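You operate a simulated robot arm through the tools that you are given. There is no shell and no other tool.

The job below is to be done with a simulated robot arm. You get a single attempt, and the scene is never put back.

JOB
Wind the table clock and set it to 30 minutes past ten.
Fine: stop it with the red slider ahead of the setting; wind the grey wheel all the way; start it again last.

The check looks at the end state, three seconds after you hand in, the way a careful person would. Anything else that was tipped, shoved, dropped, spilled or broken makes it a failure.

ROBOT AND FRAMES
A 6-joint arm with a fingered hand, fixed in place. Base frame: the origin is on the floor under the middle of its stand, x ahead of it, y to its left, z up; the work surface is at about z = 750. Units: mm, degrees, N and s.
With the tool pointing down near the work surface it reaches from about 260 to 680 mm from the base axis. Its first joint turns from -166.0 to 166.0 degrees. Payload 4 kg.
The tool frame sits at the grasp point between the pads (the TCP): z along the fingers, y along the line on which they close. The tips reach 26 mm beyond it. The gripper opens to 148 mm; its body begins 73 mm behind the TCP. The gripper is a hand of 3 fingers: y runs from the thumb to the fingers, the wrist lies at [0, 0, -239] in the tool frame, and closing takes about 1.5 s.
Orientation is told as [roll, pitch, yaw] about the base's x, y, z axes, in that order, counted from this pose: with the fingers straight down and closing along the base's y, the tool's x points along the base's -x, its y along +y and its z along -z.

CONTROLS
- The arm moves only by the tool send_rows. Its argument "plan" is a list that holds one entry, the list of rows, each a list of 7 numbers: the shift along the tool's x, y, z in mm, then the turn, a rotation vector about the tool's x, y, z in degrees, then the closure, from 0 (fully open) to 1 (shut). In form: [[[dx, dy, dz, ax, ay, az, fingers], ...]]. A call has 1 to 20 rows; each row shifts and turns the commanded pose from where the row before left it, along the tool's axes as they then stand. A row lasts 0.2 s, in which the tool goes at most 50 mm and 8.6 degrees; a call with a longer step from one row to the next is refused whole, and so is a gripper value outside its range. Where a pose cannot be reached the arm comes as near as it can. A force on the tool above 40 N (or 10 N above the force at the start of the call, whichever is more), or a blocked arm, ends the call early, and 0.2 s more pass. The fingers move at their own pace (about 153 mm/s each) and stop on an object; they squeeze with about 26 N. The grip force told is the motor's: it shows also when the fingers shut on nothing. Time passes only in rows, and 0.2 s behind the last, so rows that do not move let the fingers close. It gives the time, the measured TCP pose, the force on the tool (base axes), the opening and the grip force at its end, in the units of the frame above (readings bear some noise), with the torque about the TCP (base axes, N m) and any sound that the robot's microphone picked up.
- Cameras (640 x 400 px; columns grow to the right, rows downward): "scene" is fixed at [49.9, 650.1, 1352.9]; the picture's right is [-0.78, -0.63, 0.00], its down [-0.31, 0.39, -0.87] and it looks along [0.55, -0.67, -0.50] (base axes); focal length 340 px, centre (320, 200). "wrist" rides on the gripper at [68, -39, -90] in the tool frame; the picture's right is [0.50, 0.87, 0.00], its down [-0.66, 0.38, -0.65] and it looks along [-0.57, 0.33, 0.76] (tool axes); focal length 222 px, centre (320, 200). There is no depth. A picture from a camera that has moved, and an enlarged one, comes with that camera's place and axes in the base frame and with its lens.
- capture(camera): a new picture of that camera. It takes no simulated time.
- slide_trunk(by): moves the trunk up (or, below 0, down) by that many mm; the arm rides with it, the base frame stays. It gives what a move gives, with no picture.
- set_grasp(shape): the hand has 3 fingers and takes this shape, open, in about a second: jaw (thumb against the fingers, like two jaws); tri (thumb and two fingers); tip (a fingertip pinch); poke (one finger out to press); point (the index stretched); flat (the hand flat); cup (the hand cupped); fist (a fist). The gripper value then closes the fingers along that shape, each until it touches; the sizes above hold for jaw. It gives what a move gives, with no picture.
- close_up(camera, box): a new picture of the part [left, top, right, bottom] of that camera's present view, enlarged. It takes no simulated time.
- finish_job(): hands the job in; it is judged then, once.

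Places have to be worked out from the pictures, the camera data and where the tool is seen. Open the gripper and draw the arm clear of the work before you hand the job in, unless the task says otherwise.

The tools are called after "Emit:" as name(argument=value, ...) on one line, values as JSON. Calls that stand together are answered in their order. send_rows: Moves the arm, as the interface text tells. Its arguments: {"type":"object","properties":{"plan":{"type":"array","items":{"type":"array","items":{"type":"array","items":{"type":"number"}}}}},"required":["plan"]} The other tools are called the same way: slide_trunk (by) moves the trunk up or down; set_grasp (shape) gives the hand a shape; capture (camera) takes a picture; close_up (camera, box) takes an enlarged picture of a part of a camera's view; finish_job () hands the job in.

At the start:

```text
clock: 0.0
eef_pos: [403.0, 293.2, 1073.4]
tool_rot: [-0.1, 0.0, 0.1]
ft_force: [-0.1, 0.0, -0.2]
ft_torque: [-0.02, 0.03, 0.02]
opening: 147.9
gripper_force: 0.0
shape: jaw
trunk travel left (down, up): [-250.0, 67.0]
```

scene: 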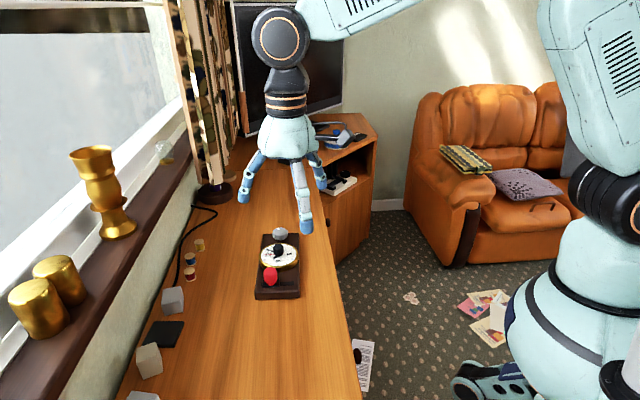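
wrist: 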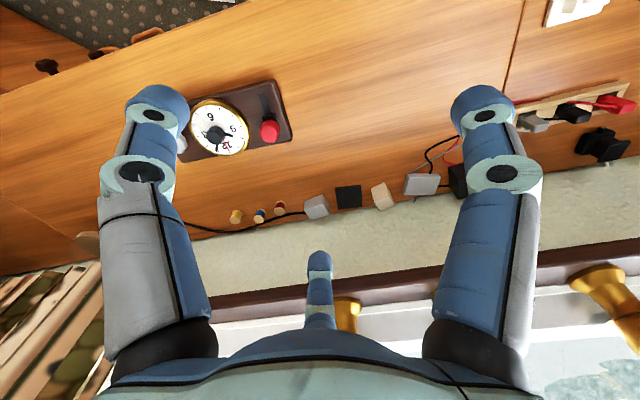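

I'll start with close-ups of the clock from both cameras to understand its parts.

Emit:
close_up(camera="scene", box=[230, 215, 330, 310])

Emit:
close_up(camera="wrist", box=[160, 60, 320, 170])

```text
4.21 times, centred on (280, 262) of scene
camera zoom: at [49.9, 650.1, 1352.9], right [-0.78, -0.63, 0.0], down [-0.31, 0.39, -0.87], along [0.55, -0.67, -0.5], focal length 1429 px, centre (488, -63)
```

zoom: 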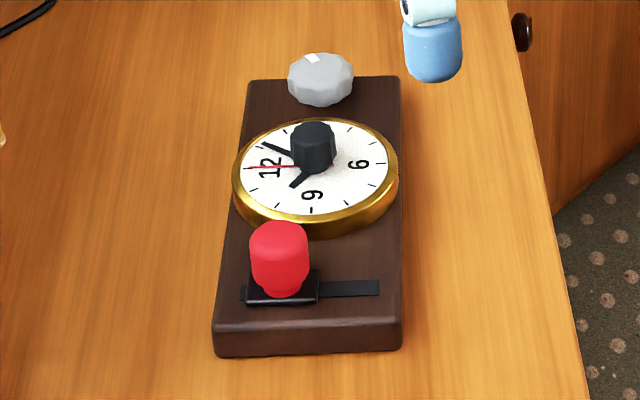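

```text
3.64 times, centred on (240, 115) of wrist
camera zoom: at [337.5, 254.9, 1164.0], right [-0.5, 0.87, 0.0], down [0.66, 0.38, 0.65], along [0.57, 0.33, -0.76], focal length 808 px, centre (611, 509)
```

zoom: 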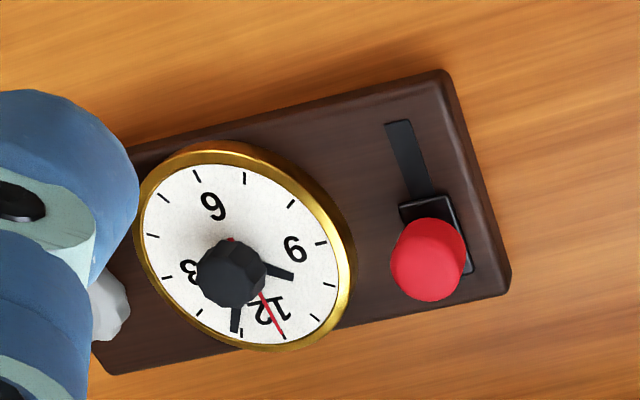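

The clock lies flat with its dial up: red slider at the near-left end, black setting knob in the middle and grey wheel at the far end. From both views I put the black knob near (561,184), its top at z≈825, the red knob near (515,260) and the grey wheel near (615,127). I'll move above the clock at a safe height for a closer look.

Emit:
send_rows(plan=[[[-26, -18, 19, 0, 0, 0, 0], [-26, -18, 19, 0, 0, 0, 0], [-26, -18, 19, 0, 0, 0, 0], [-26, -18, 19, 0, 0, 0, 0], [-26, -18, 19, 0, 0, 0, 0], [-26, -18, 19, 0, 0, 0, 0], [0, 0, 0, 0, 0, 0, 0]]])

Emit:
capture(camera="wrist")

Emit:
capture(camera="scene")

```text
clock: 1.6
eef_pos: [559.7, 187.2, 958.9]
tool_rot: [0.0, 0.0, 0.0]
ft_force: [0.0, -0.4, 0.0]
ft_torque: [0.0, -0.05, 0.01]
opening: 147.9
gripper_force: 0.0
shape: jaw
trunk travel left (down, up): [-250.0, 67.0]
```

```text
taken
camera wrist: at [493.3, 147.5, 1047.9], right [-0.5, 0.87, 0.0], down [0.66, 0.38, 0.65], along [0.57, 0.33, -0.76], focal length 222 px, centre (320, 200)
```

wrist: 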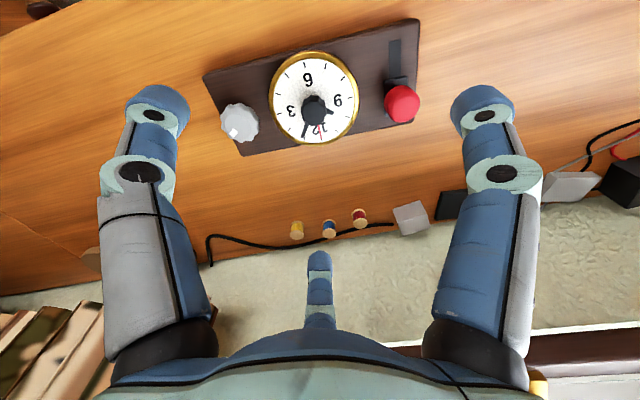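

```text
taken
```

scene: 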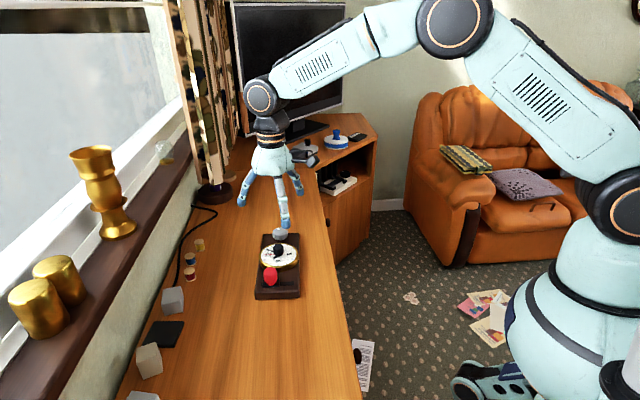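

The clock is now in clear view between the fingers, so I'll enlarge it to read the hands and measure the parts.

Emit:
close_up(camera="wrist", box=[190, 10, 430, 160])

Emit:
close_up(camera="wrist", box=[265, 45, 365, 150])

Emit:
close_up(camera="scene", box=[245, 220, 315, 305])

```text
2.67 times, centred on (310, 85) of wrist
camera zoom: at [493.3, 147.5, 1047.9], right [-0.5, 0.87, 0.0], down [0.66, 0.38, 0.65], along [0.57, 0.33, -0.76], focal length 592 px, centre (347, 507)
```

zoom: 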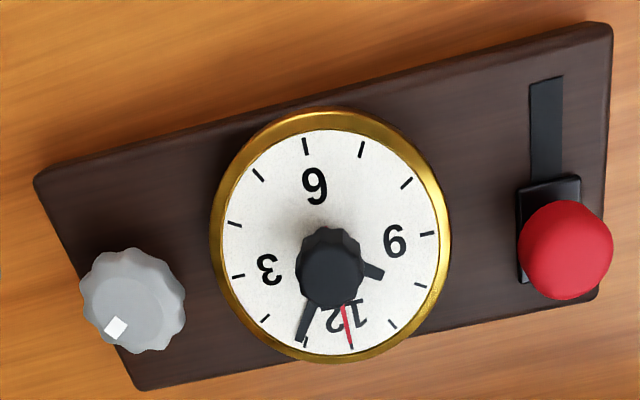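

```text
3.81 times, centred on (315, 98) of wrist
camera zoom: at [493.3, 147.5, 1047.9], right [-0.5, 0.87, 0.0], down [0.66, 0.38, 0.65], along [0.57, 0.33, -0.76], focal length 846 px, centre (339, 590)
```

zoom: 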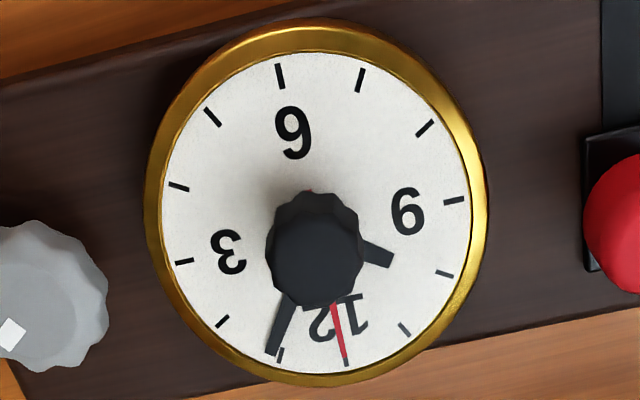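

```text
4.71 times, centred on (280, 262) of scene
camera zoom: at [49.9, 650.1, 1352.9], right [-0.78, -0.63, 0.0], down [-0.31, 0.39, -0.87], along [0.55, -0.67, -0.5], focal length 1598 px, centre (508, -94)
```

zoom: 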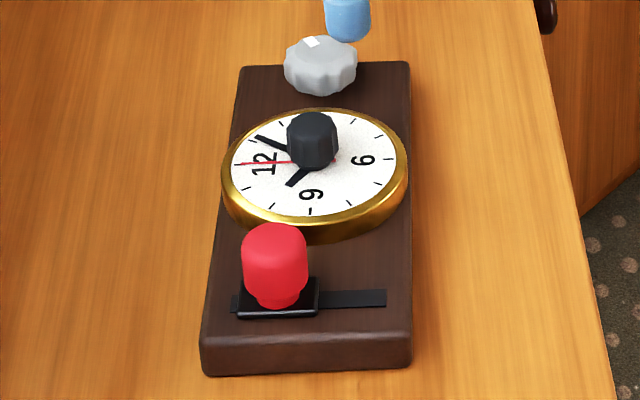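

The hands show about 10:06: the minute hand just past 1, the hour hand just past 10, and the red hand at 12. Next I'll let the fingers close partly in free air to learn how they converge, and see whether the red hand moves as time passes.

Emit:
send_rows(plan=[[[0, 0, 0, 0, 0, 0, 0.6], [0, 0, 0, 0, 0, 0, 0.6], [0, 0, 0, 0, 0, 0, 0.6], [0, 0, 0, 0, 0, 0, 0.6], [0, 0, 0, 0, 0, 0, 0.6], [0, 0, 0, 0, 0, 0, 0.6]]])

Emit:
capture(camera="wrist")

Emit:
close_up(camera="scene", box=[220, 120, 330, 305])

Emit:
close_up(camera="wrist", box=[265, 45, 365, 150])

```text
clock: 3.0
eef_pos: [559.1, 185.1, 957.8]
tool_rot: [0.0, 0.0, -0.1]
ft_force: [-0.1, -0.2, -0.1]
ft_torque: [0.02, 0.0, 0.02]
opening: 59.5
gripper_force: 0.1
shape: jaw
trunk travel left (down, up): [-250.0, 67.0]
```

```text
taken
camera wrist: at [493.3, 147.7, 1047.9], right [-0.5, 0.87, 0.0], down [0.66, 0.38, 0.65], along [0.57, 0.33, -0.76], focal length 222 px, centre (320, 200)
```

wrist: 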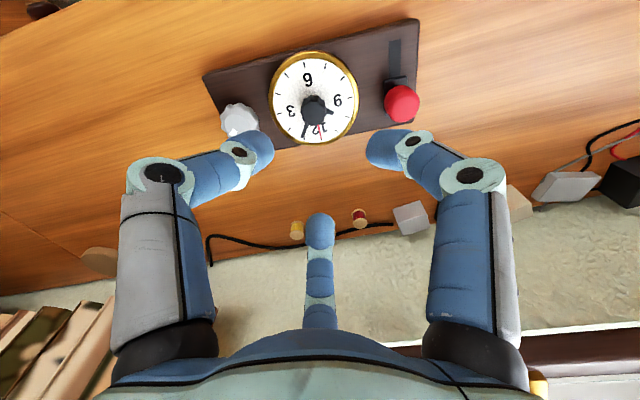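

```text
2.16 times, centred on (275, 212) of scene
camera zoom: at [49.9, 650.1, 1352.9], right [-0.78, -0.63, 0.0], down [-0.31, 0.39, -0.87], along [0.55, -0.67, -0.5], focal length 734 px, centre (417, 173)
```

zoom: 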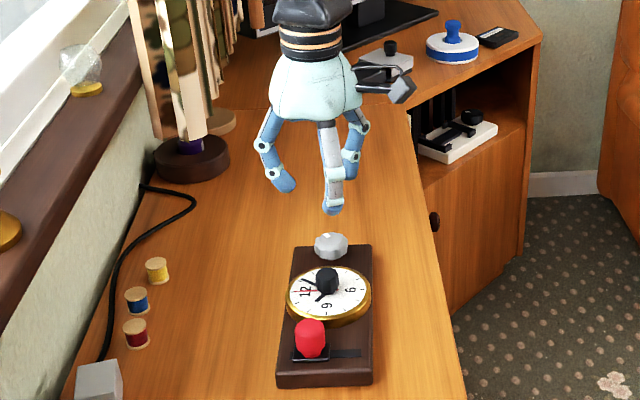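

```text
3.81 times, centred on (315, 98) of wrist
camera zoom: at [493.3, 147.7, 1047.9], right [-0.5, 0.87, 0.0], down [0.66, 0.38, 0.65], along [0.57, 0.33, -0.76], focal length 846 px, centre (339, 590)
```

zoom: 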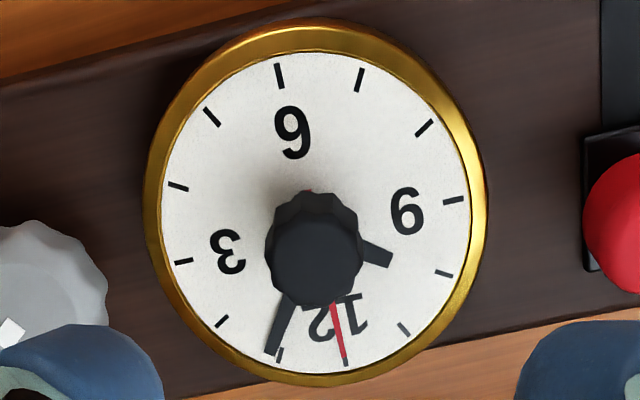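

The three fingers sit 120° apart and curl inward. I'll look at the "tip" shape in free air to judge which grasp suits small knobs.

Emit:
set_grasp(shape="tip")

Emit:
capture(camera="wrist")

Emit:
close_up(camera="scene", box=[220, 120, 330, 305])

```text
clock: 3.9
eef_pos: [560.4, 185.6, 958.9]
tool_rot: [0.0, -0.1, 0.0]
ft_force: [-0.2, -0.3, 0.0]
ft_torque: [0.01, -0.01, -0.01]
opening: 147.9
gripper_force: 0.1
shape: tip
trunk travel left (down, up): [-250.0, 67.0]
```

```text
taken
camera wrist: at [493.3, 147.7, 1047.9], right [-0.5, 0.87, 0.0], down [0.66, 0.38, 0.65], along [0.57, 0.33, -0.76], focal length 222 px, centre (320, 200)
```

wrist: 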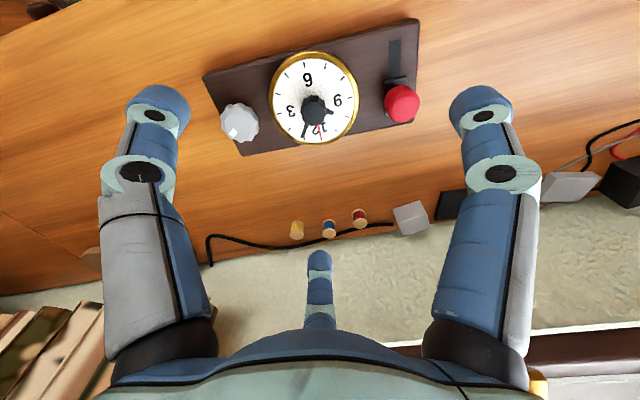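

```text
2.16 times, centred on (275, 212) of scene
camera zoom: at [49.9, 650.1, 1352.9], right [-0.78, -0.63, 0.0], down [-0.31, 0.39, -0.87], along [0.55, -0.67, -0.5], focal length 734 px, centre (417, 173)
```

zoom: 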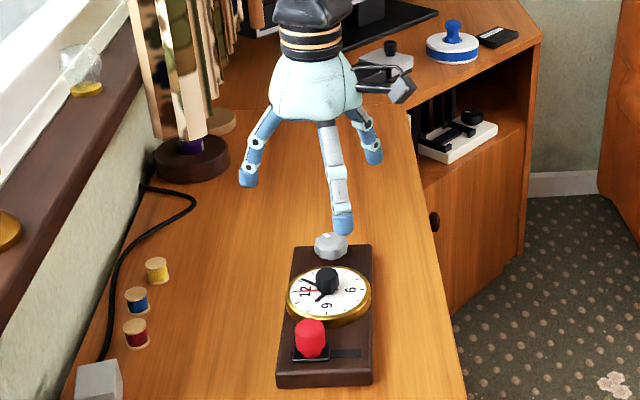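

The open "tip" shape looks like open jaw, so I'll close it partly to see how the fingertips meet.

Emit:
send_rows(plan=[[[0, 0, 0, 0, 0, 0, 0.75], [0, 0, 0, 0, 0, 0, 0.75], [0, 0, 0, 0, 0, 0, 0.75], [0, 0, 0, 0, 0, 0, 0.75], [0, 0, 0, 0, 0, 0, 0.75], [0, 0, 0, 0, 0, 0, 0.75], [0, 0, 0, 0, 0, 0, 0.75]]])

Emit:
capture(camera="wrist")

Emit:
close_up(camera="scene", box=[220, 120, 330, 305])

```text
clock: 5.5
eef_pos: [560.0, 186.6, 958.4]
tool_rot: [0.0, 0.0, -0.2]
ft_force: [0.4, 0.8, 0.3]
ft_torque: [0.01, -0.01, -0.02]
opening: 37.7
gripper_force: 0.1
shape: tip
trunk travel left (down, up): [-250.0, 67.0]
```

```text
taken
camera wrist: at [493.3, 147.7, 1047.9], right [-0.5, 0.87, 0.0], down [0.66, 0.38, 0.65], along [0.57, 0.33, -0.76], focal length 222 px, centre (320, 200)
```

wrist: 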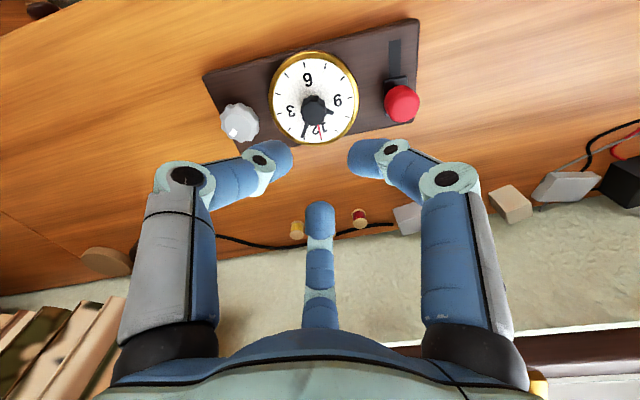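

```text
2.16 times, centred on (275, 212) of scene
camera zoom: at [49.9, 650.1, 1352.9], right [-0.78, -0.63, 0.0], down [-0.31, 0.39, -0.87], along [0.55, -0.67, -0.5], focal length 734 px, centre (417, 173)
```

zoom: 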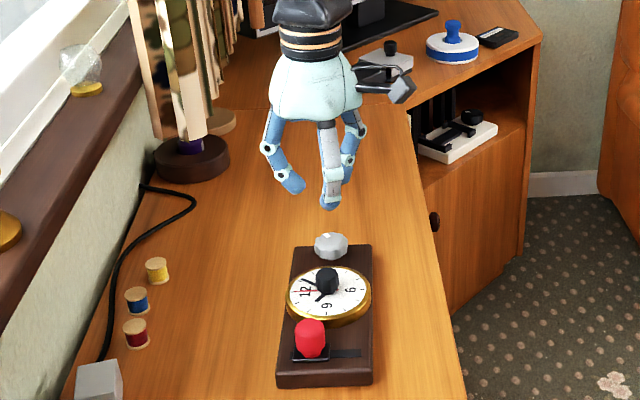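

In both shapes the fingertips stay about 28–30 mm below the TCP while they close like a three-jaw chuck, which suits these knobs. I'll go above the red slider knob at about (517,258), half open, with yaw about -17° so no finger points at the dial.

Emit:
send_rows(plan=[[[14.3, 24, 12.7, 0, 0, 0, 0.5], [14.3, 24, 12.7, 0, 0, 0, 0.5], [14.3, 24, 12.7, 0, 0, 0, 0.5], [0, 0, 0, 0, 0, 5.8, 0.5], [0, 0, 0, 0, 0, 5.8, 0.5], [0, 0, 0, 0, 0, 5.8, 0.5], [0, 0, 20, 0, 0, 0, 0.5], [0, 0, 0, 0, 0, 0, 0.5]]])

Emit:
capture(camera="wrist")

Emit:
close_up(camera="scene", box=[220, 170, 330, 305])

```text
clock: 7.3
eef_pos: [516.7, 257.7, 901.6]
tool_rot: [0.0, 0.0, -17.3]
ft_force: [0.5, 0.5, 0.6]
ft_torque: [-0.05, -0.02, 0.01]
opening: 73.5
gripper_force: 0.0
shape: tip
trunk travel left (down, up): [-250.0, 67.0]
```

```text
taken
camera wrist: at [442.2, 241.3, 991.5], right [-0.22, 0.98, 0.0], down [0.74, 0.16, 0.65], along [0.64, 0.14, -0.76], focal length 222 px, centre (320, 200)
```

wrist: 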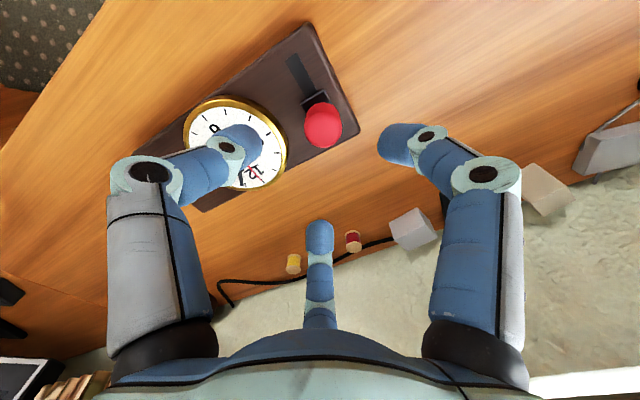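

```text
2.96 times, centred on (275, 238) of scene
camera zoom: at [49.9, 650.1, 1352.9], right [-0.78, -0.63, 0.0], down [-0.31, 0.39, -0.87], along [0.55, -0.67, -0.5], focal length 1006 px, centre (453, 89)
```

zoom: 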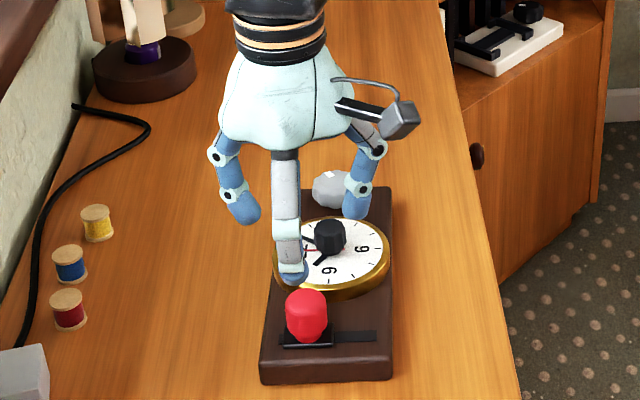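

The red knob sits between the fingers; this view puts it nearer (514,260), so I'll shift about 2 mm and come down to z≈858 before checking again.

Emit:
send_rows(plan=[[[1.1, 0.2, 15, 0, 0, 0, 0.5], [1.1, 0.2, 15, 0, 0, 0, 0.5], [0, 0, 14, 0, 0, 0, 0.5], [0, 0, 0, 0, 0, 0, 0.5]]])

Emit:
capture(camera="wrist")

Emit:
close_up(camera="scene", box=[220, 190, 330, 305])

```text
clock: 8.3
eef_pos: [515.2, 259.1, 858.1]
tool_rot: [0.0, -0.1, -17.3]
ft_force: [-0.1, 0.3, -0.6]
ft_torque: [0.0, -0.04, 0.01]
opening: 73.4
gripper_force: 0.0
shape: tip
trunk travel left (down, up): [-250.0, 67.0]
```

```text
taken
camera wrist: at [439.8, 243.0, 947.5], right [-0.22, 0.98, 0.0], down [0.74, 0.17, 0.65], along [0.64, 0.14, -0.76], focal length 222 px, centre (320, 200)
```

wrist: 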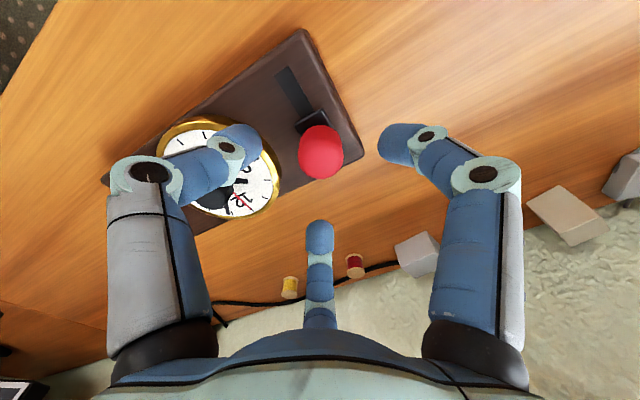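

```text
3.48 times, centred on (275, 248) of scene
camera zoom: at [49.9, 650.1, 1352.9], right [-0.78, -0.63, 0.0], down [-0.31, 0.39, -0.87], along [0.55, -0.67, -0.5], focal length 1181 px, centre (476, 35)
```

zoom: 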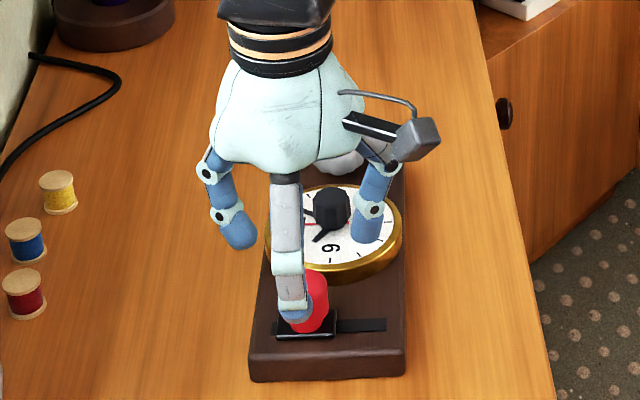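

The red knob centre is about (514,260), within 1.5 mm of the TCP. I'll trim the position and descend to TCP z≈826, which puts the tips near z=798, above the board and slider plate.

Emit:
send_rows(plan=[[[1.0, 0.7, 12, 0, 0, 0, 0.5], [0, 0, 10, 0, 0, 0, 0.5], [0, 0, 10, 0, 0, 0, 0.5], [0, 0, 0, 0, 0, 0, 0.5]]])

Emit:
capture(camera="wrist")

Emit:
close_up(camera="scene", box=[220, 190, 330, 305])

```text
clock: 9.3
eef_pos: [514.1, 259.1, 826.2]
tool_rot: [-0.1, 0.0, -17.4]
ft_force: [-0.4, -0.1, 0.3]
ft_torque: [0.01, -0.02, 0.0]
opening: 73.5
gripper_force: 0.0
shape: tip
trunk travel left (down, up): [-250.0, 67.0]
```

```text
taken
camera wrist: at [438.9, 242.7, 915.8], right [-0.22, 0.98, 0.0], down [0.74, 0.17, 0.65], along [0.64, 0.14, -0.76], focal length 222 px, centre (320, 200)
```

wrist: 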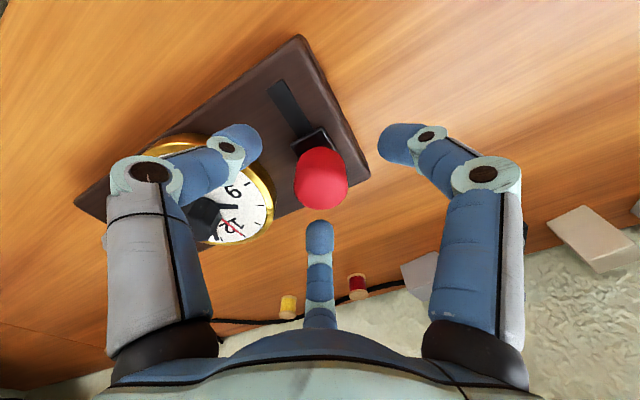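

```text
3.48 times, centred on (275, 248) of scene
camera zoom: at [49.9, 650.1, 1352.9], right [-0.78, -0.63, 0.0], down [-0.31, 0.39, -0.87], along [0.55, -0.67, -0.5], focal length 1181 px, centre (476, 35)
```

zoom: 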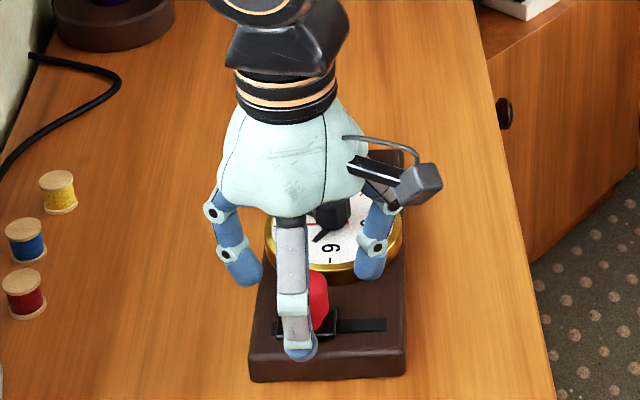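

The red knob is centred between the fingers. Now I'll close on it gently.

Emit:
send_rows(plan=[[[0, 0, 0, 0, 0, 0, 0.6], [0, 0, 0, 0, 0, 0, 0.7], [0, 0, 0, 0, 0, 0, 0.76], [0, 0, 0, 0, 0, 0, 0.8], [0, 0, 0, 0, 0, 0, 0.82], [0, 0, 0, 0, 0, 0, 0.82]]])

Emit:
capture(camera="wrist")

Emit:
close_up(camera="scene", box=[220, 190, 330, 305])

```text
clock: 10.7
eef_pos: [514.6, 259.4, 824.9]
tool_rot: [0.0, 0.0, -17.4]
ft_force: [-0.6, 0.8, -3.9]
ft_torque: [-0.02, 0.03, -0.07]
opening: 25.3
gripper_force: 26.2
shape: tip
trunk travel left (down, up): [-250.0, 67.0]
```

```text
taken
camera wrist: at [438.7, 242.8, 915.5], right [-0.22, 0.98, 0.0], down [0.74, 0.17, 0.65], along [0.64, 0.14, -0.76], focal length 222 px, centre (320, 200)
```

wrist: 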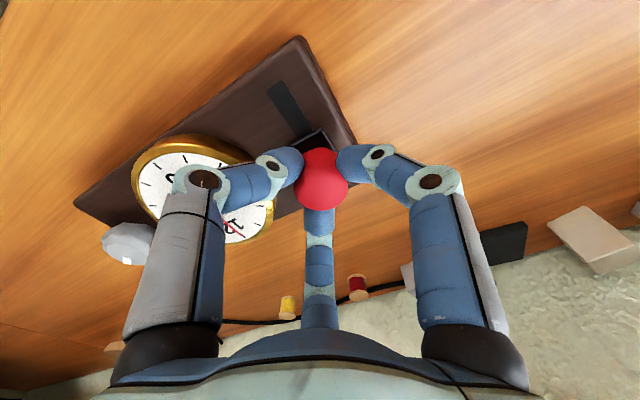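

```text
3.48 times, centred on (275, 248) of scene
camera zoom: at [49.9, 650.1, 1352.9], right [-0.78, -0.63, 0.0], down [-0.31, 0.39, -0.87], along [0.55, -0.67, -0.5], focal length 1181 px, centre (476, 35)
```

zoom: 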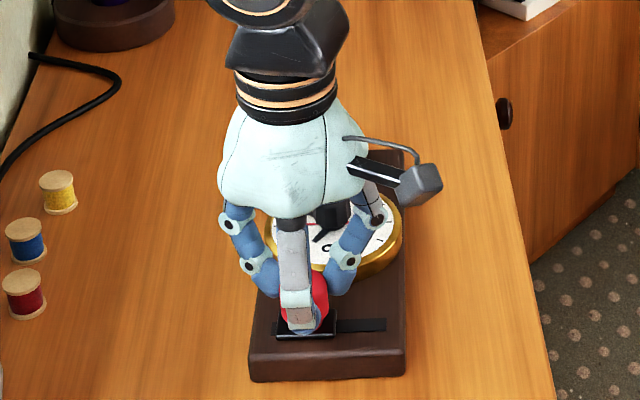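

The knob is gripped (force 26 N, opening 25 mm) with little side load. Now I'll slide it along the slot, towards the free end of the slot, in small steps while watching the force.

Emit:
send_rows(plan=[[[1.5, -2.6, 0, 0, 0, 0, 0.82], [1.5, -2.6, 0, 0, 0, 0, 0.82], [1.5, -2.6, 0, 0, 0, 0, 0.82], [1.5, -2.6, 0, 0, 0, 0, 0.82], [0, 0, 0, 0, 0, 0, 0.82]]])

Emit:
close_up(camera="scene", box=[220, 190, 330, 305])

```text
clock: 11.9
eef_pos: [506.2, 251.5, 826.6]
tool_rot: [0.0, 0.0, -17.4]
ft_force: [-3.0, 3.4, -5.4]
ft_torque: [0.09, 0.04, -0.06]
opening: 25.2
gripper_force: 26.3
shape: tip
trunk travel left (down, up): [-250.0, 67.0]
```

```text
3.48 times, centred on (275, 248) of scene
camera zoom: at [49.9, 650.1, 1352.9], right [-0.78, -0.63, 0.0], down [-0.31, 0.39, -0.87], along [0.55, -0.67, -0.5], focal length 1181 px, centre (476, 35)
```

zoom: 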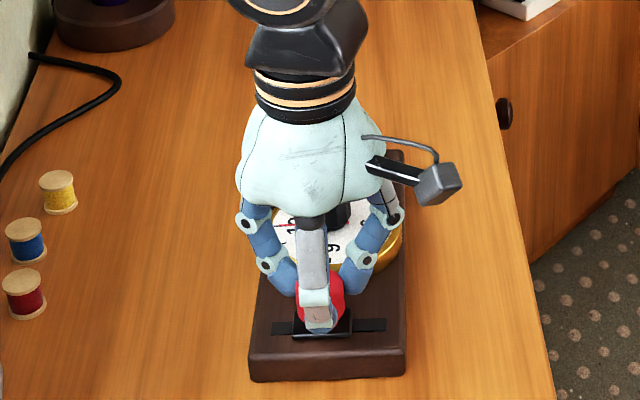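

The slider moves with the hand at only a few newtons. I'll continue, trimming slightly toward the end of the board to relieve the small side load.

Emit:
send_rows(plan=[[[1.9, -2.3, 0, 0, 0, 0, 0.82], [1.9, -2.3, 0, 0, 0, 0, 0.82], [1.56, -2.56, 0, 0, 0, 0, 0.82], [1.56, -2.56, 0, 0, 0, 0, 0.82], [0, 0, 0, 0, 0, 0, 0.82]]])

Emit:
close_up(camera="scene", box=[220, 190, 330, 305])

```text
clock: 13.1
eef_pos: [496.0, 243.3, 825.1]
tool_rot: [0.1, 0.0, -17.5]
ft_force: [4.8, -4.5, -4.5]
ft_torque: [-0.12, -0.15, 0.03]
opening: 25.2
gripper_force: 26.1
shape: tip
trunk travel left (down, up): [-250.0, 67.0]
```

```text
3.48 times, centred on (275, 248) of scene
camera zoom: at [49.9, 650.1, 1352.9], right [-0.78, -0.63, 0.0], down [-0.31, 0.39, -0.87], along [0.55, -0.67, -0.5], focal length 1181 px, centre (476, 35)
```

zoom: 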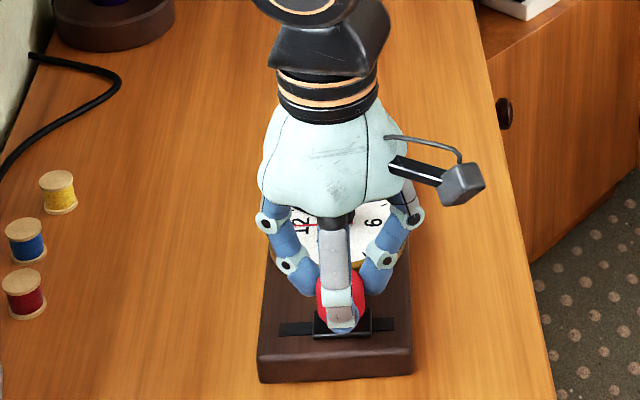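

The picture shows the clock itself crept about 5 mm (slightly rotated) because the hand was lifting and side-loading it: the force on the tool is 4.5 N downward and about 6.5 N toward the wheel. I'll relieve the side load and press slightly down before sliding further.

Emit:
send_rows(plan=[[[-0.7, -0.4, 0.8, 0, 0, 0, 0.82], [0, 0, 0.8, 0, 0, 0, 0.82], [0, 0, 0, 0, 0, 0, 0.82]]])

Emit:
close_up(camera="scene", box=[220, 190, 330, 305])

Emit:
capture(camera="wrist")

```text
clock: 13.9
eef_pos: [496.4, 242.4, 825.7]
tool_rot: [-0.1, 0.0, -17.4]
ft_force: [-2.0, 1.4, 4.7]
ft_torque: [0.03, 0.04, 0.01]
opening: 25.2
gripper_force: 26.3
shape: tip
trunk travel left (down, up): [-250.0, 67.0]
```

```text
3.48 times, centred on (275, 248) of scene
camera zoom: at [49.9, 650.1, 1352.9], right [-0.78, -0.63, 0.0], down [-0.31, 0.39, -0.87], along [0.55, -0.67, -0.5], focal length 1181 px, centre (476, 35)
```

zoom: 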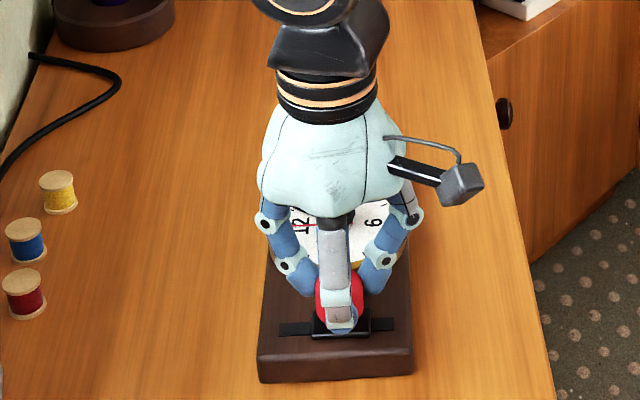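

```text
taken
camera wrist: at [420.9, 226.8, 915.0], right [-0.22, 0.98, 0.0], down [0.74, 0.16, 0.65], along [0.64, 0.14, -0.76], focal length 222 px, centre (320, 200)
```

wrist: 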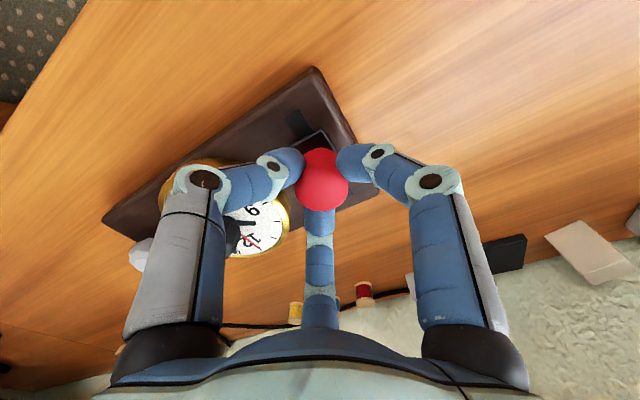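

The lateral load is nearly gone and I'm pressing down with about 5 N. I'll press slightly more and slide the rest slowly, in 1.2 mm steps.

Emit:
send_rows(plan=[[[0, 0, 0.5, 0, 0, 0, 0.82], [0.57, -1.06, 0, 0, 0, 0, 0.82], [0.57, -1.06, 0, 0, 0, 0, 0.82], [0.57, -1.06, 0, 0, 0, 0, 0.82], [0.57, -1.06, 0, 0, 0, 0, 0.82], [0, 0, 0, 0, 0, 0, 0.82]]])

Emit:
close_up(camera="scene", box=[220, 190, 330, 305])

```text
clock: 15.3
eef_pos: [493.1, 239.3, 824.5]
tool_rot: [-0.1, 0.0, -17.4]
ft_force: [-2.3, 4.5, 12.7]
ft_torque: [0.1, 0.04, -0.06]
opening: 25.4
gripper_force: 26.0
shape: tip
trunk travel left (down, up): [-250.0, 67.0]
```

```text
3.48 times, centred on (275, 248) of scene
camera zoom: at [49.9, 650.1, 1352.9], right [-0.78, -0.63, 0.0], down [-0.31, 0.39, -0.87], along [0.55, -0.67, -0.5], focal length 1181 px, centre (476, 35)
```

zoom: 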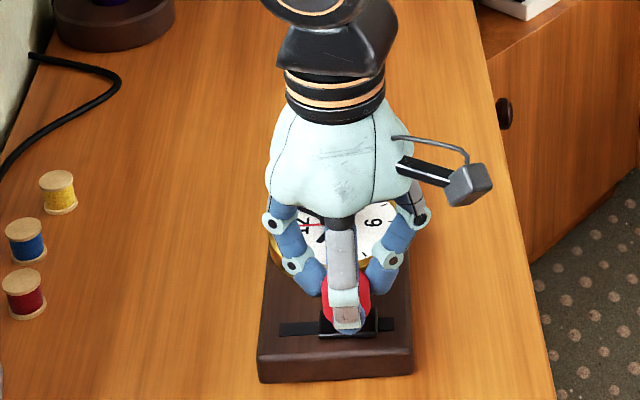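

The board stayed put this time and only the slider moved. I'll continue the same way with a small side-load correction.

Emit:
send_rows(plan=[[[0.3, 0.2, -0.4, 0, 0, 0, 0.82], [0.6, -1.04, 0, 0, 0, 0, 0.82], [0.6, -1.04, 0, 0, 0, 0, 0.82], [0.6, -1.04, 0, 0, 0, 0, 0.82], [0.6, -1.04, 0, 0, 0, 0, 0.82], [0, 0, 0, 0, 0, 0, 0.82]]])

Emit:
close_up(camera="scene", box=[220, 190, 330, 305])

```text
clock: 16.7
eef_pos: [489.5, 237.2, 824.7]
tool_rot: [0.1, -0.1, -17.4]
ft_force: [1.9, -0.4, 15.5]
ft_torque: [0.02, -0.05, -0.02]
opening: 25.2
gripper_force: 25.8
shape: tip
trunk travel left (down, up): [-250.0, 67.0]
```

```text
3.48 times, centred on (275, 248) of scene
camera zoom: at [49.9, 650.1, 1352.9], right [-0.78, -0.63, 0.0], down [-0.31, 0.39, -0.87], along [0.55, -0.67, -0.5], focal length 1181 px, centre (476, 35)
```

zoom: 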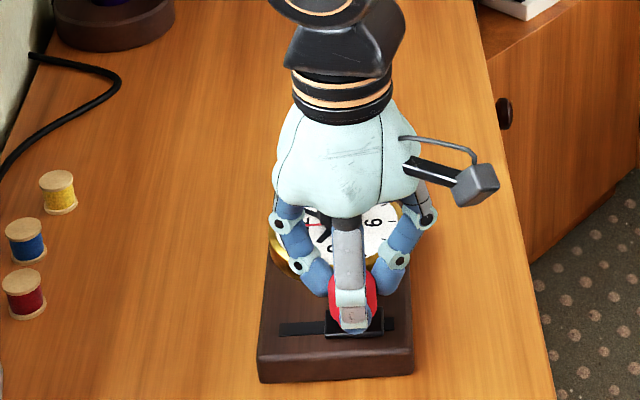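

The slider block is now about 5 mm from its end stop and the board hasn't moved. I'll ease the press a bit and keep going until the end stop is felt.

Emit:
send_rows(plan=[[[0.6, -1.04, -0.5, 0, 0, 0, 0.82], [0.6, -1.04, 0, 0, 0, 0, 0.82], [0.6, -1.04, 0, 0, 0, 0, 0.82], [0.4, -0.7, 0, 0, 0, 0, 0.82], [0, 0, 0, 0, 0, 0, 0.82]]])

Emit:
close_up(camera="scene", box=[220, 190, 330, 305])

```text
clock: 17.9
eef_pos: [487.3, 233.1, 824.9]
tool_rot: [0.0, 0.0, -17.4]
ft_force: [7.9, 4.6, 6.6]
ft_torque: [0.15, -0.19, 0.04]
opening: 25.3
gripper_force: 25.9
shape: tip
trunk travel left (down, up): [-250.0, 67.0]
```

```text
3.48 times, centred on (275, 248) of scene
camera zoom: at [49.9, 650.1, 1352.9], right [-0.78, -0.63, 0.0], down [-0.31, 0.39, -0.87], along [0.55, -0.67, -0.5], focal length 1181 px, centre (476, 35)
```

zoom: 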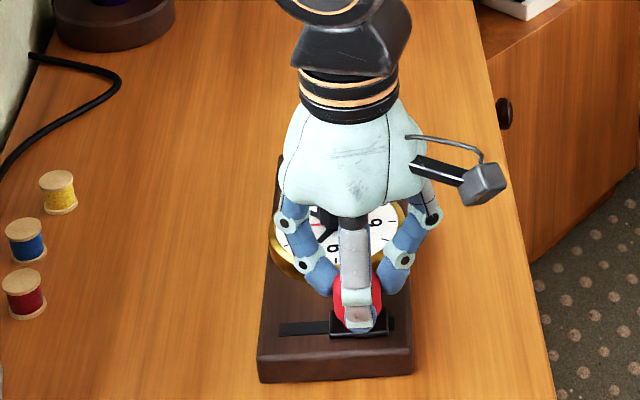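

Resistance along the slot rose to about 9 N, which suggests the end stop. I'll zoom in to verify the block's position in the slot.

Emit:
close_up(camera="scene", box=[255, 255, 305, 305])

Emit:
close_up(camera="wrist", box=[200, 60, 400, 270])

```text
8.00 times, centred on (280, 280) of scene
camera zoom: at [49.9, 650.1, 1352.9], right [-0.78, -0.63, 0.0], down [-0.31, 0.39, -0.87], along [0.55, -0.67, -0.5], focal length 2716 px, centre (640, -440)
```

zoom: 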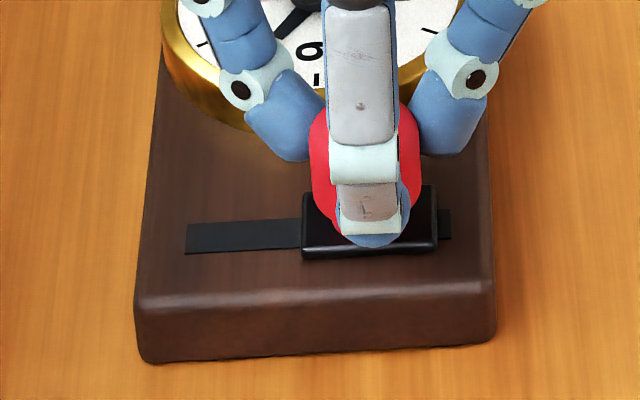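

```text
1.90 times, centred on (300, 165) of wrist
camera zoom: at [411.4, 217.8, 914.6], right [-0.22, 0.98, 0.0], down [0.74, 0.16, 0.65], along [0.64, 0.14, -0.76], focal length 423 px, centre (358, 267)
```

zoom: 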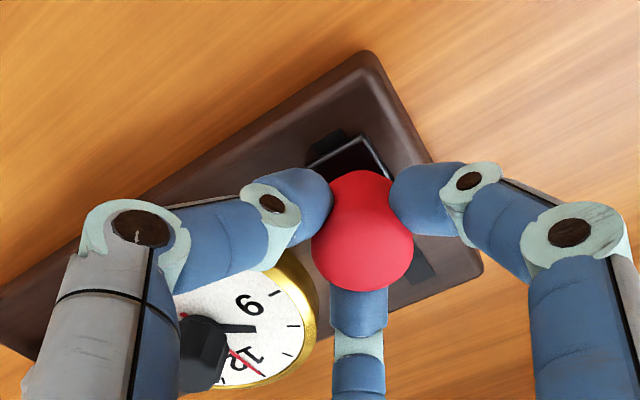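

The block is within about 3–4 mm of the slot end. I'll push another 1 mm while pressing down slightly more, to confirm whether it's a hard stop.

Emit:
send_rows(plan=[[[0.24, -0.44, 0.4, 0, 0, 0, 0.82], [0.24, -0.44, 0, 0, 0, 0, 0.82], [0, 0, 0, 0, 0, 0, 0.82]]])

Emit:
close_up(camera="scene", box=[255, 255, 305, 305])

```text
clock: 18.7
eef_pos: [485.6, 233.6, 824.7]
tool_rot: [0.0, 0.0, -17.4]
ft_force: [10.8, 5.1, 10.6]
ft_torque: [0.18, -0.24, 0.09]
opening: 25.1
gripper_force: 25.8
shape: tip
trunk travel left (down, up): [-250.0, 67.0]
```

```text
8.00 times, centred on (280, 280) of scene
camera zoom: at [49.9, 650.1, 1352.9], right [-0.78, -0.63, 0.0], down [-0.31, 0.39, -0.87], along [0.55, -0.67, -0.5], focal length 2716 px, centre (640, -440)
```

zoom: 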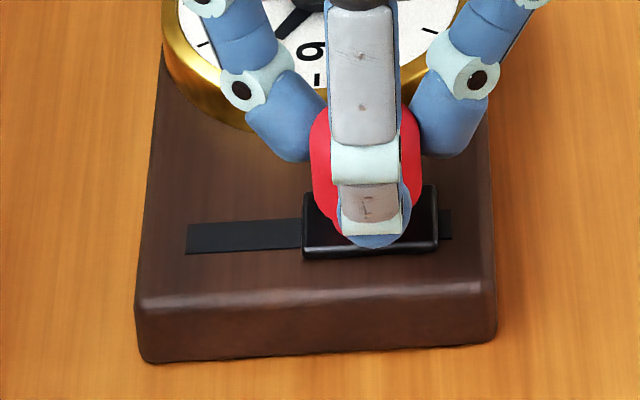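

The block no longer moves in the slot while the force climbs to 12 N, so it's at the hard stop: the clock is stopped. I'll relax the load, open the fingers and lift straight up.

Emit:
send_rows(plan=[[[-0.57, 1.06, -0.7, 0, 0, 0, 0.82], [0, 0, 0, 0, 0, 0, 0.78], [0, 0, 0, 0, 0, 0, 0.7], [0, 0, 0, 0, 0, 0, 0.6], [0, 0, 0, 0, 0, 0, 0.5], [0, 0, 0, 0, 0, 0, 0.5], [0, 0, -15, 0, 0, 0, 0.5], [0, 0, -25, 0, 0, 0, 0.5], [0, 0, -30, 0, 0, 0, 0.5], [0, 0, -30, 0, 0, 0, 0.5], [0, 0, 0, 0, 0, 0, 0.5]]])

Emit:
capture(camera="wrist")

Emit:
close_up(camera="scene", box=[240, 215, 310, 305])

```text
clock: 21.1
eef_pos: [486.3, 234.4, 926.6]
tool_rot: [0.0, 0.0, -17.3]
ft_force: [0.1, -1.4, -0.3]
ft_torque: [0.0, 0.0, -0.01]
opening: 73.5
gripper_force: 0.1
shape: tip
trunk travel left (down, up): [-250.0, 67.0]
```

```text
taken
camera wrist: at [411.9, 218.0, 1016.2], right [-0.22, 0.98, 0.0], down [0.74, 0.16, 0.65], along [0.64, 0.14, -0.76], focal length 222 px, centre (320, 200)
```

wrist: 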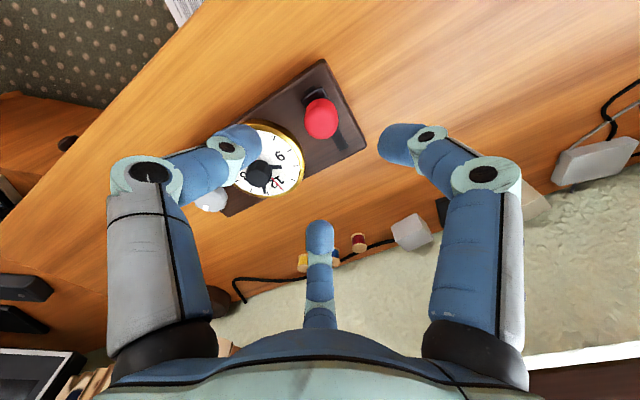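

```text
4.44 times, centred on (275, 260) of scene
camera zoom: at [49.9, 650.1, 1352.9], right [-0.78, -0.63, 0.0], down [-0.31, 0.39, -0.87], along [0.55, -0.67, -0.5], focal length 1509 px, centre (520, -67)
```

zoom: 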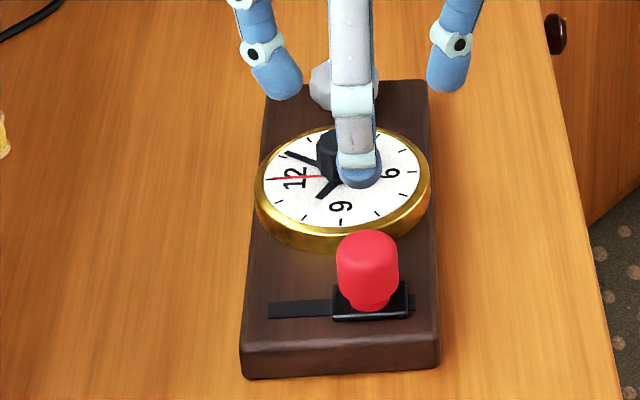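

The slider is now at its stopped end and the clock is stable. I'll move above the black knob, keeping height, and view it to get its new position.

Emit:
send_rows(plan=[[[-29.6, -9.1, 0, 0, 0, 0, 0.5], [-29.6, -9.1, 0, 0, 0, 0, 0.5], [-29.6, -9.1, 0, 0, 0, 0, 0.5], [0, 0, 0, 0, 0, 0, 0.5]]])

Emit:
capture(camera="wrist")

Emit:
close_up(camera="wrist", box=[230, 40, 430, 165])

Emit:
close_up(camera="scene", box=[240, 215, 310, 305])

```text
clock: 22.1
eef_pos: [562.7, 178.6, 924.4]
tool_rot: [0.0, 0.0, -17.4]
ft_force: [0.4, 0.2, -0.3]
ft_torque: [0.03, 0.0, -0.04]
opening: 73.6
gripper_force: 0.0
shape: tip
trunk travel left (down, up): [-250.0, 67.0]
```

```text
taken
camera wrist: at [486.9, 162.7, 1013.8], right [-0.22, 0.98, 0.0], down [0.74, 0.16, 0.65], along [0.64, 0.14, -0.76], focal length 222 px, centre (320, 200)
```

wrist: 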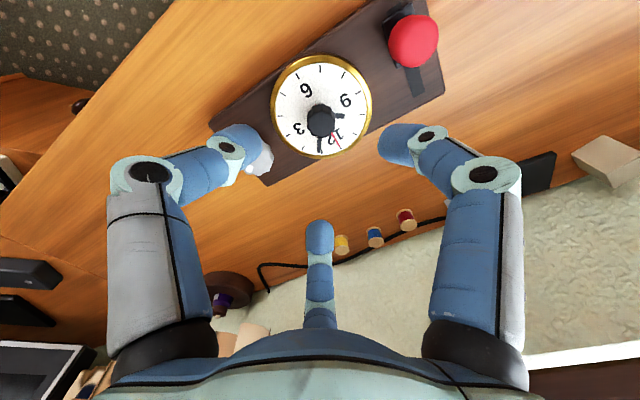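

```text
3.20 times, centred on (330, 102) of wrist
camera zoom: at [486.9, 162.7, 1013.8], right [-0.22, 0.98, 0.0], down [0.74, 0.16, 0.65], along [0.64, 0.14, -0.76], focal length 711 px, centre (288, 512)
```

zoom: 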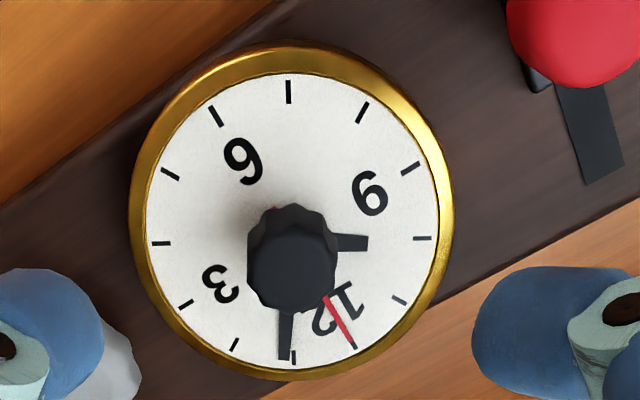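

```text
4.44 times, centred on (275, 260) of scene
camera zoom: at [49.9, 650.1, 1352.9], right [-0.78, -0.63, 0.0], down [-0.31, 0.39, -0.87], along [0.55, -0.67, -0.5], focal length 1509 px, centre (520, -67)
```

zoom: 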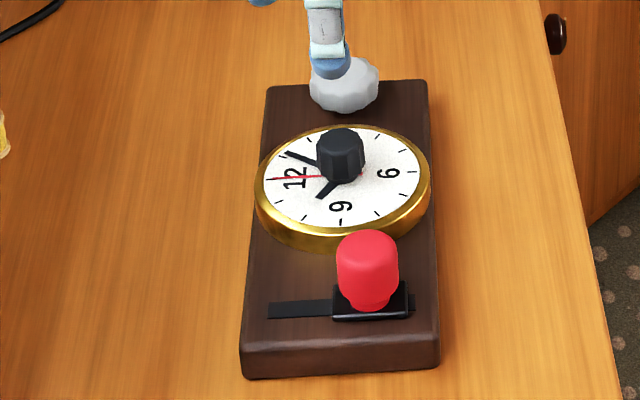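

The black knob's axis is now about (561.5,181.5) and its top is near z=821. I'll centre over it and pre-turn the hand about 75° counter-clockwise, to leave room for a long clockwise turn, then descend to z≈875 and check.

Emit:
send_rows(plan=[[[2.0, 2.4, 0, 0, 0, 0, 0.5], [0, 0, 0, 0, 0, -8.3, 0.5], [0, 0, 0, 0, 0, -8.3, 0.5], [0, 0, 0, 0, 0, -8.3, 0.5], [0, 0, 0, 0, 0, -8.3, 0.5], [0, 0, 0, 0, 0, -8.3, 0.5], [0, 0, 0, 0, 0, -8.3, 0.5], [0, 0, 0, 0, 0, -8.3, 0.5], [0, 0, 0, 0, 0, -8.3, 0.5], [0, 0, 0, 0, 0, -8.3, 0.5], [0, 0, 25, 0, 0, 0, 0.55], [0, 0, 24, 0, 0, 0, 0.55], [0, 0, 0, 0, 0, 0, 0.55]]])

Emit:
capture(camera="wrist")

Emit:
capture(camera="scene")

Emit:
close_up(camera="scene", box=[240, 190, 320, 290])

```text
clock: 24.9
eef_pos: [560.7, 186.1, 874.9]
tool_rot: [0.1, 0.0, 57.3]
ft_force: [0.0, -0.7, 0.0]
ft_torque: [-0.01, 0.0, 0.02]
opening: 66.7
gripper_force: 0.1
shape: tip
trunk travel left (down, up): [-250.0, 67.0]
```

```text
taken
camera wrist: at [559.3, 108.5, 964.5], right [-1.0, 0.05, 0.0], down [0.04, 0.76, 0.65], along [0.03, 0.65, -0.76], focal length 222 px, centre (320, 200)
```

wrist: 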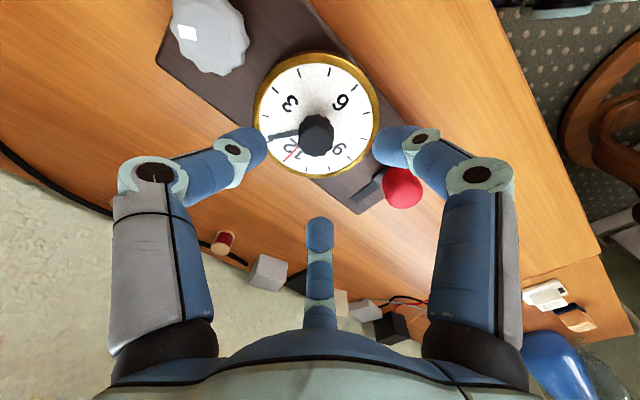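

```text
taken
```

scene: 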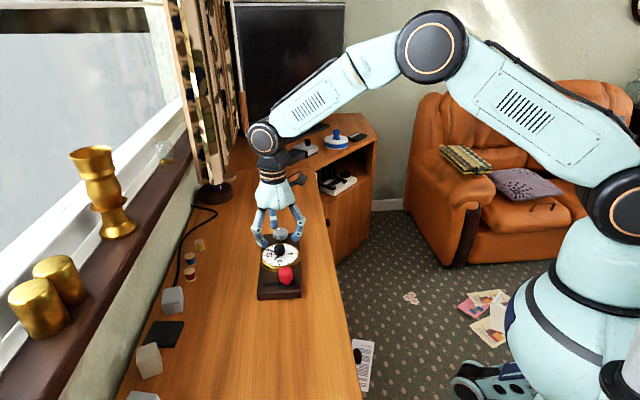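

```text
4.00 times, centred on (280, 240) of scene
camera zoom: at [49.9, 650.1, 1352.9], right [-0.78, -0.63, 0.0], down [-0.31, 0.39, -0.87], along [0.55, -0.67, -0.5], focal length 1358 px, centre (480, 40)
```

zoom: 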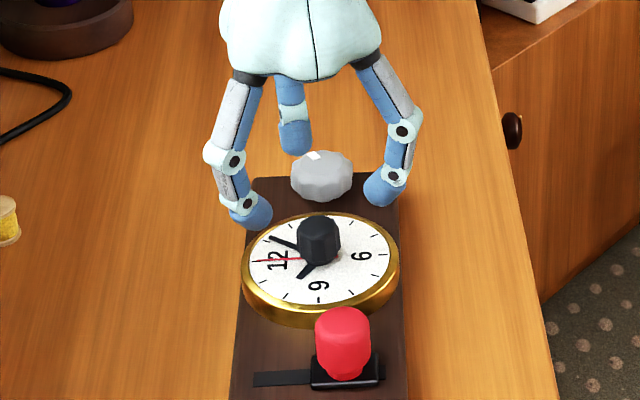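

I'll zoom in on the wrist view to measure the knob's centre relative to the hand axis before descending.

Emit:
close_up(camera="wrist", box=[240, 40, 400, 180])

Emit:
close_up(camera="scene", box=[255, 230, 305, 275])

```text
2.86 times, centred on (320, 110) of wrist
camera zoom: at [559.3, 108.5, 964.5], right [-1.0, 0.05, 0.0], down [0.04, 0.76, 0.65], along [0.03, 0.65, -0.76], focal length 635 px, centre (320, 457)
```

zoom: 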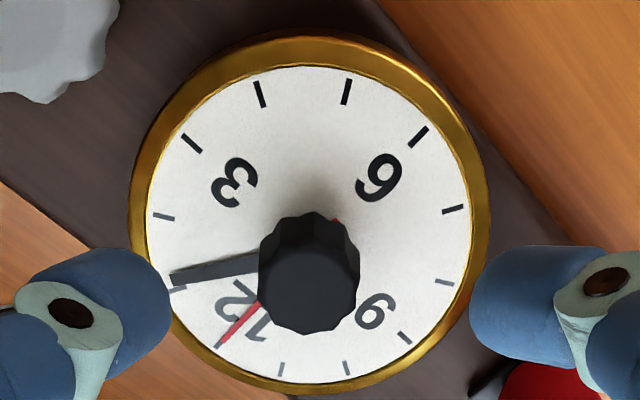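

```text
8.89 times, centred on (280, 252) of scene
camera zoom: at [49.9, 650.1, 1352.9], right [-0.78, -0.63, 0.0], down [-0.31, 0.39, -0.87], along [0.55, -0.67, -0.5], focal length 3018 px, centre (676, -267)
```

zoom: 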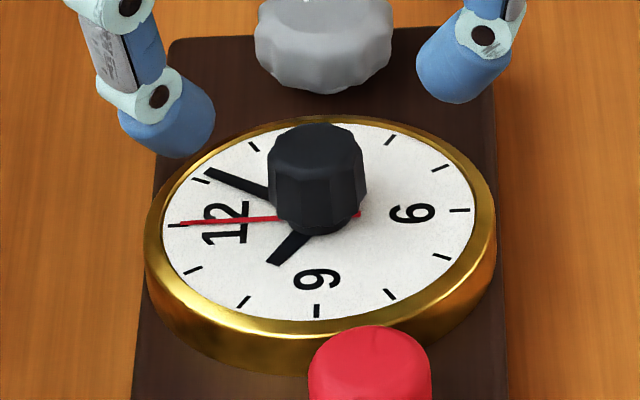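

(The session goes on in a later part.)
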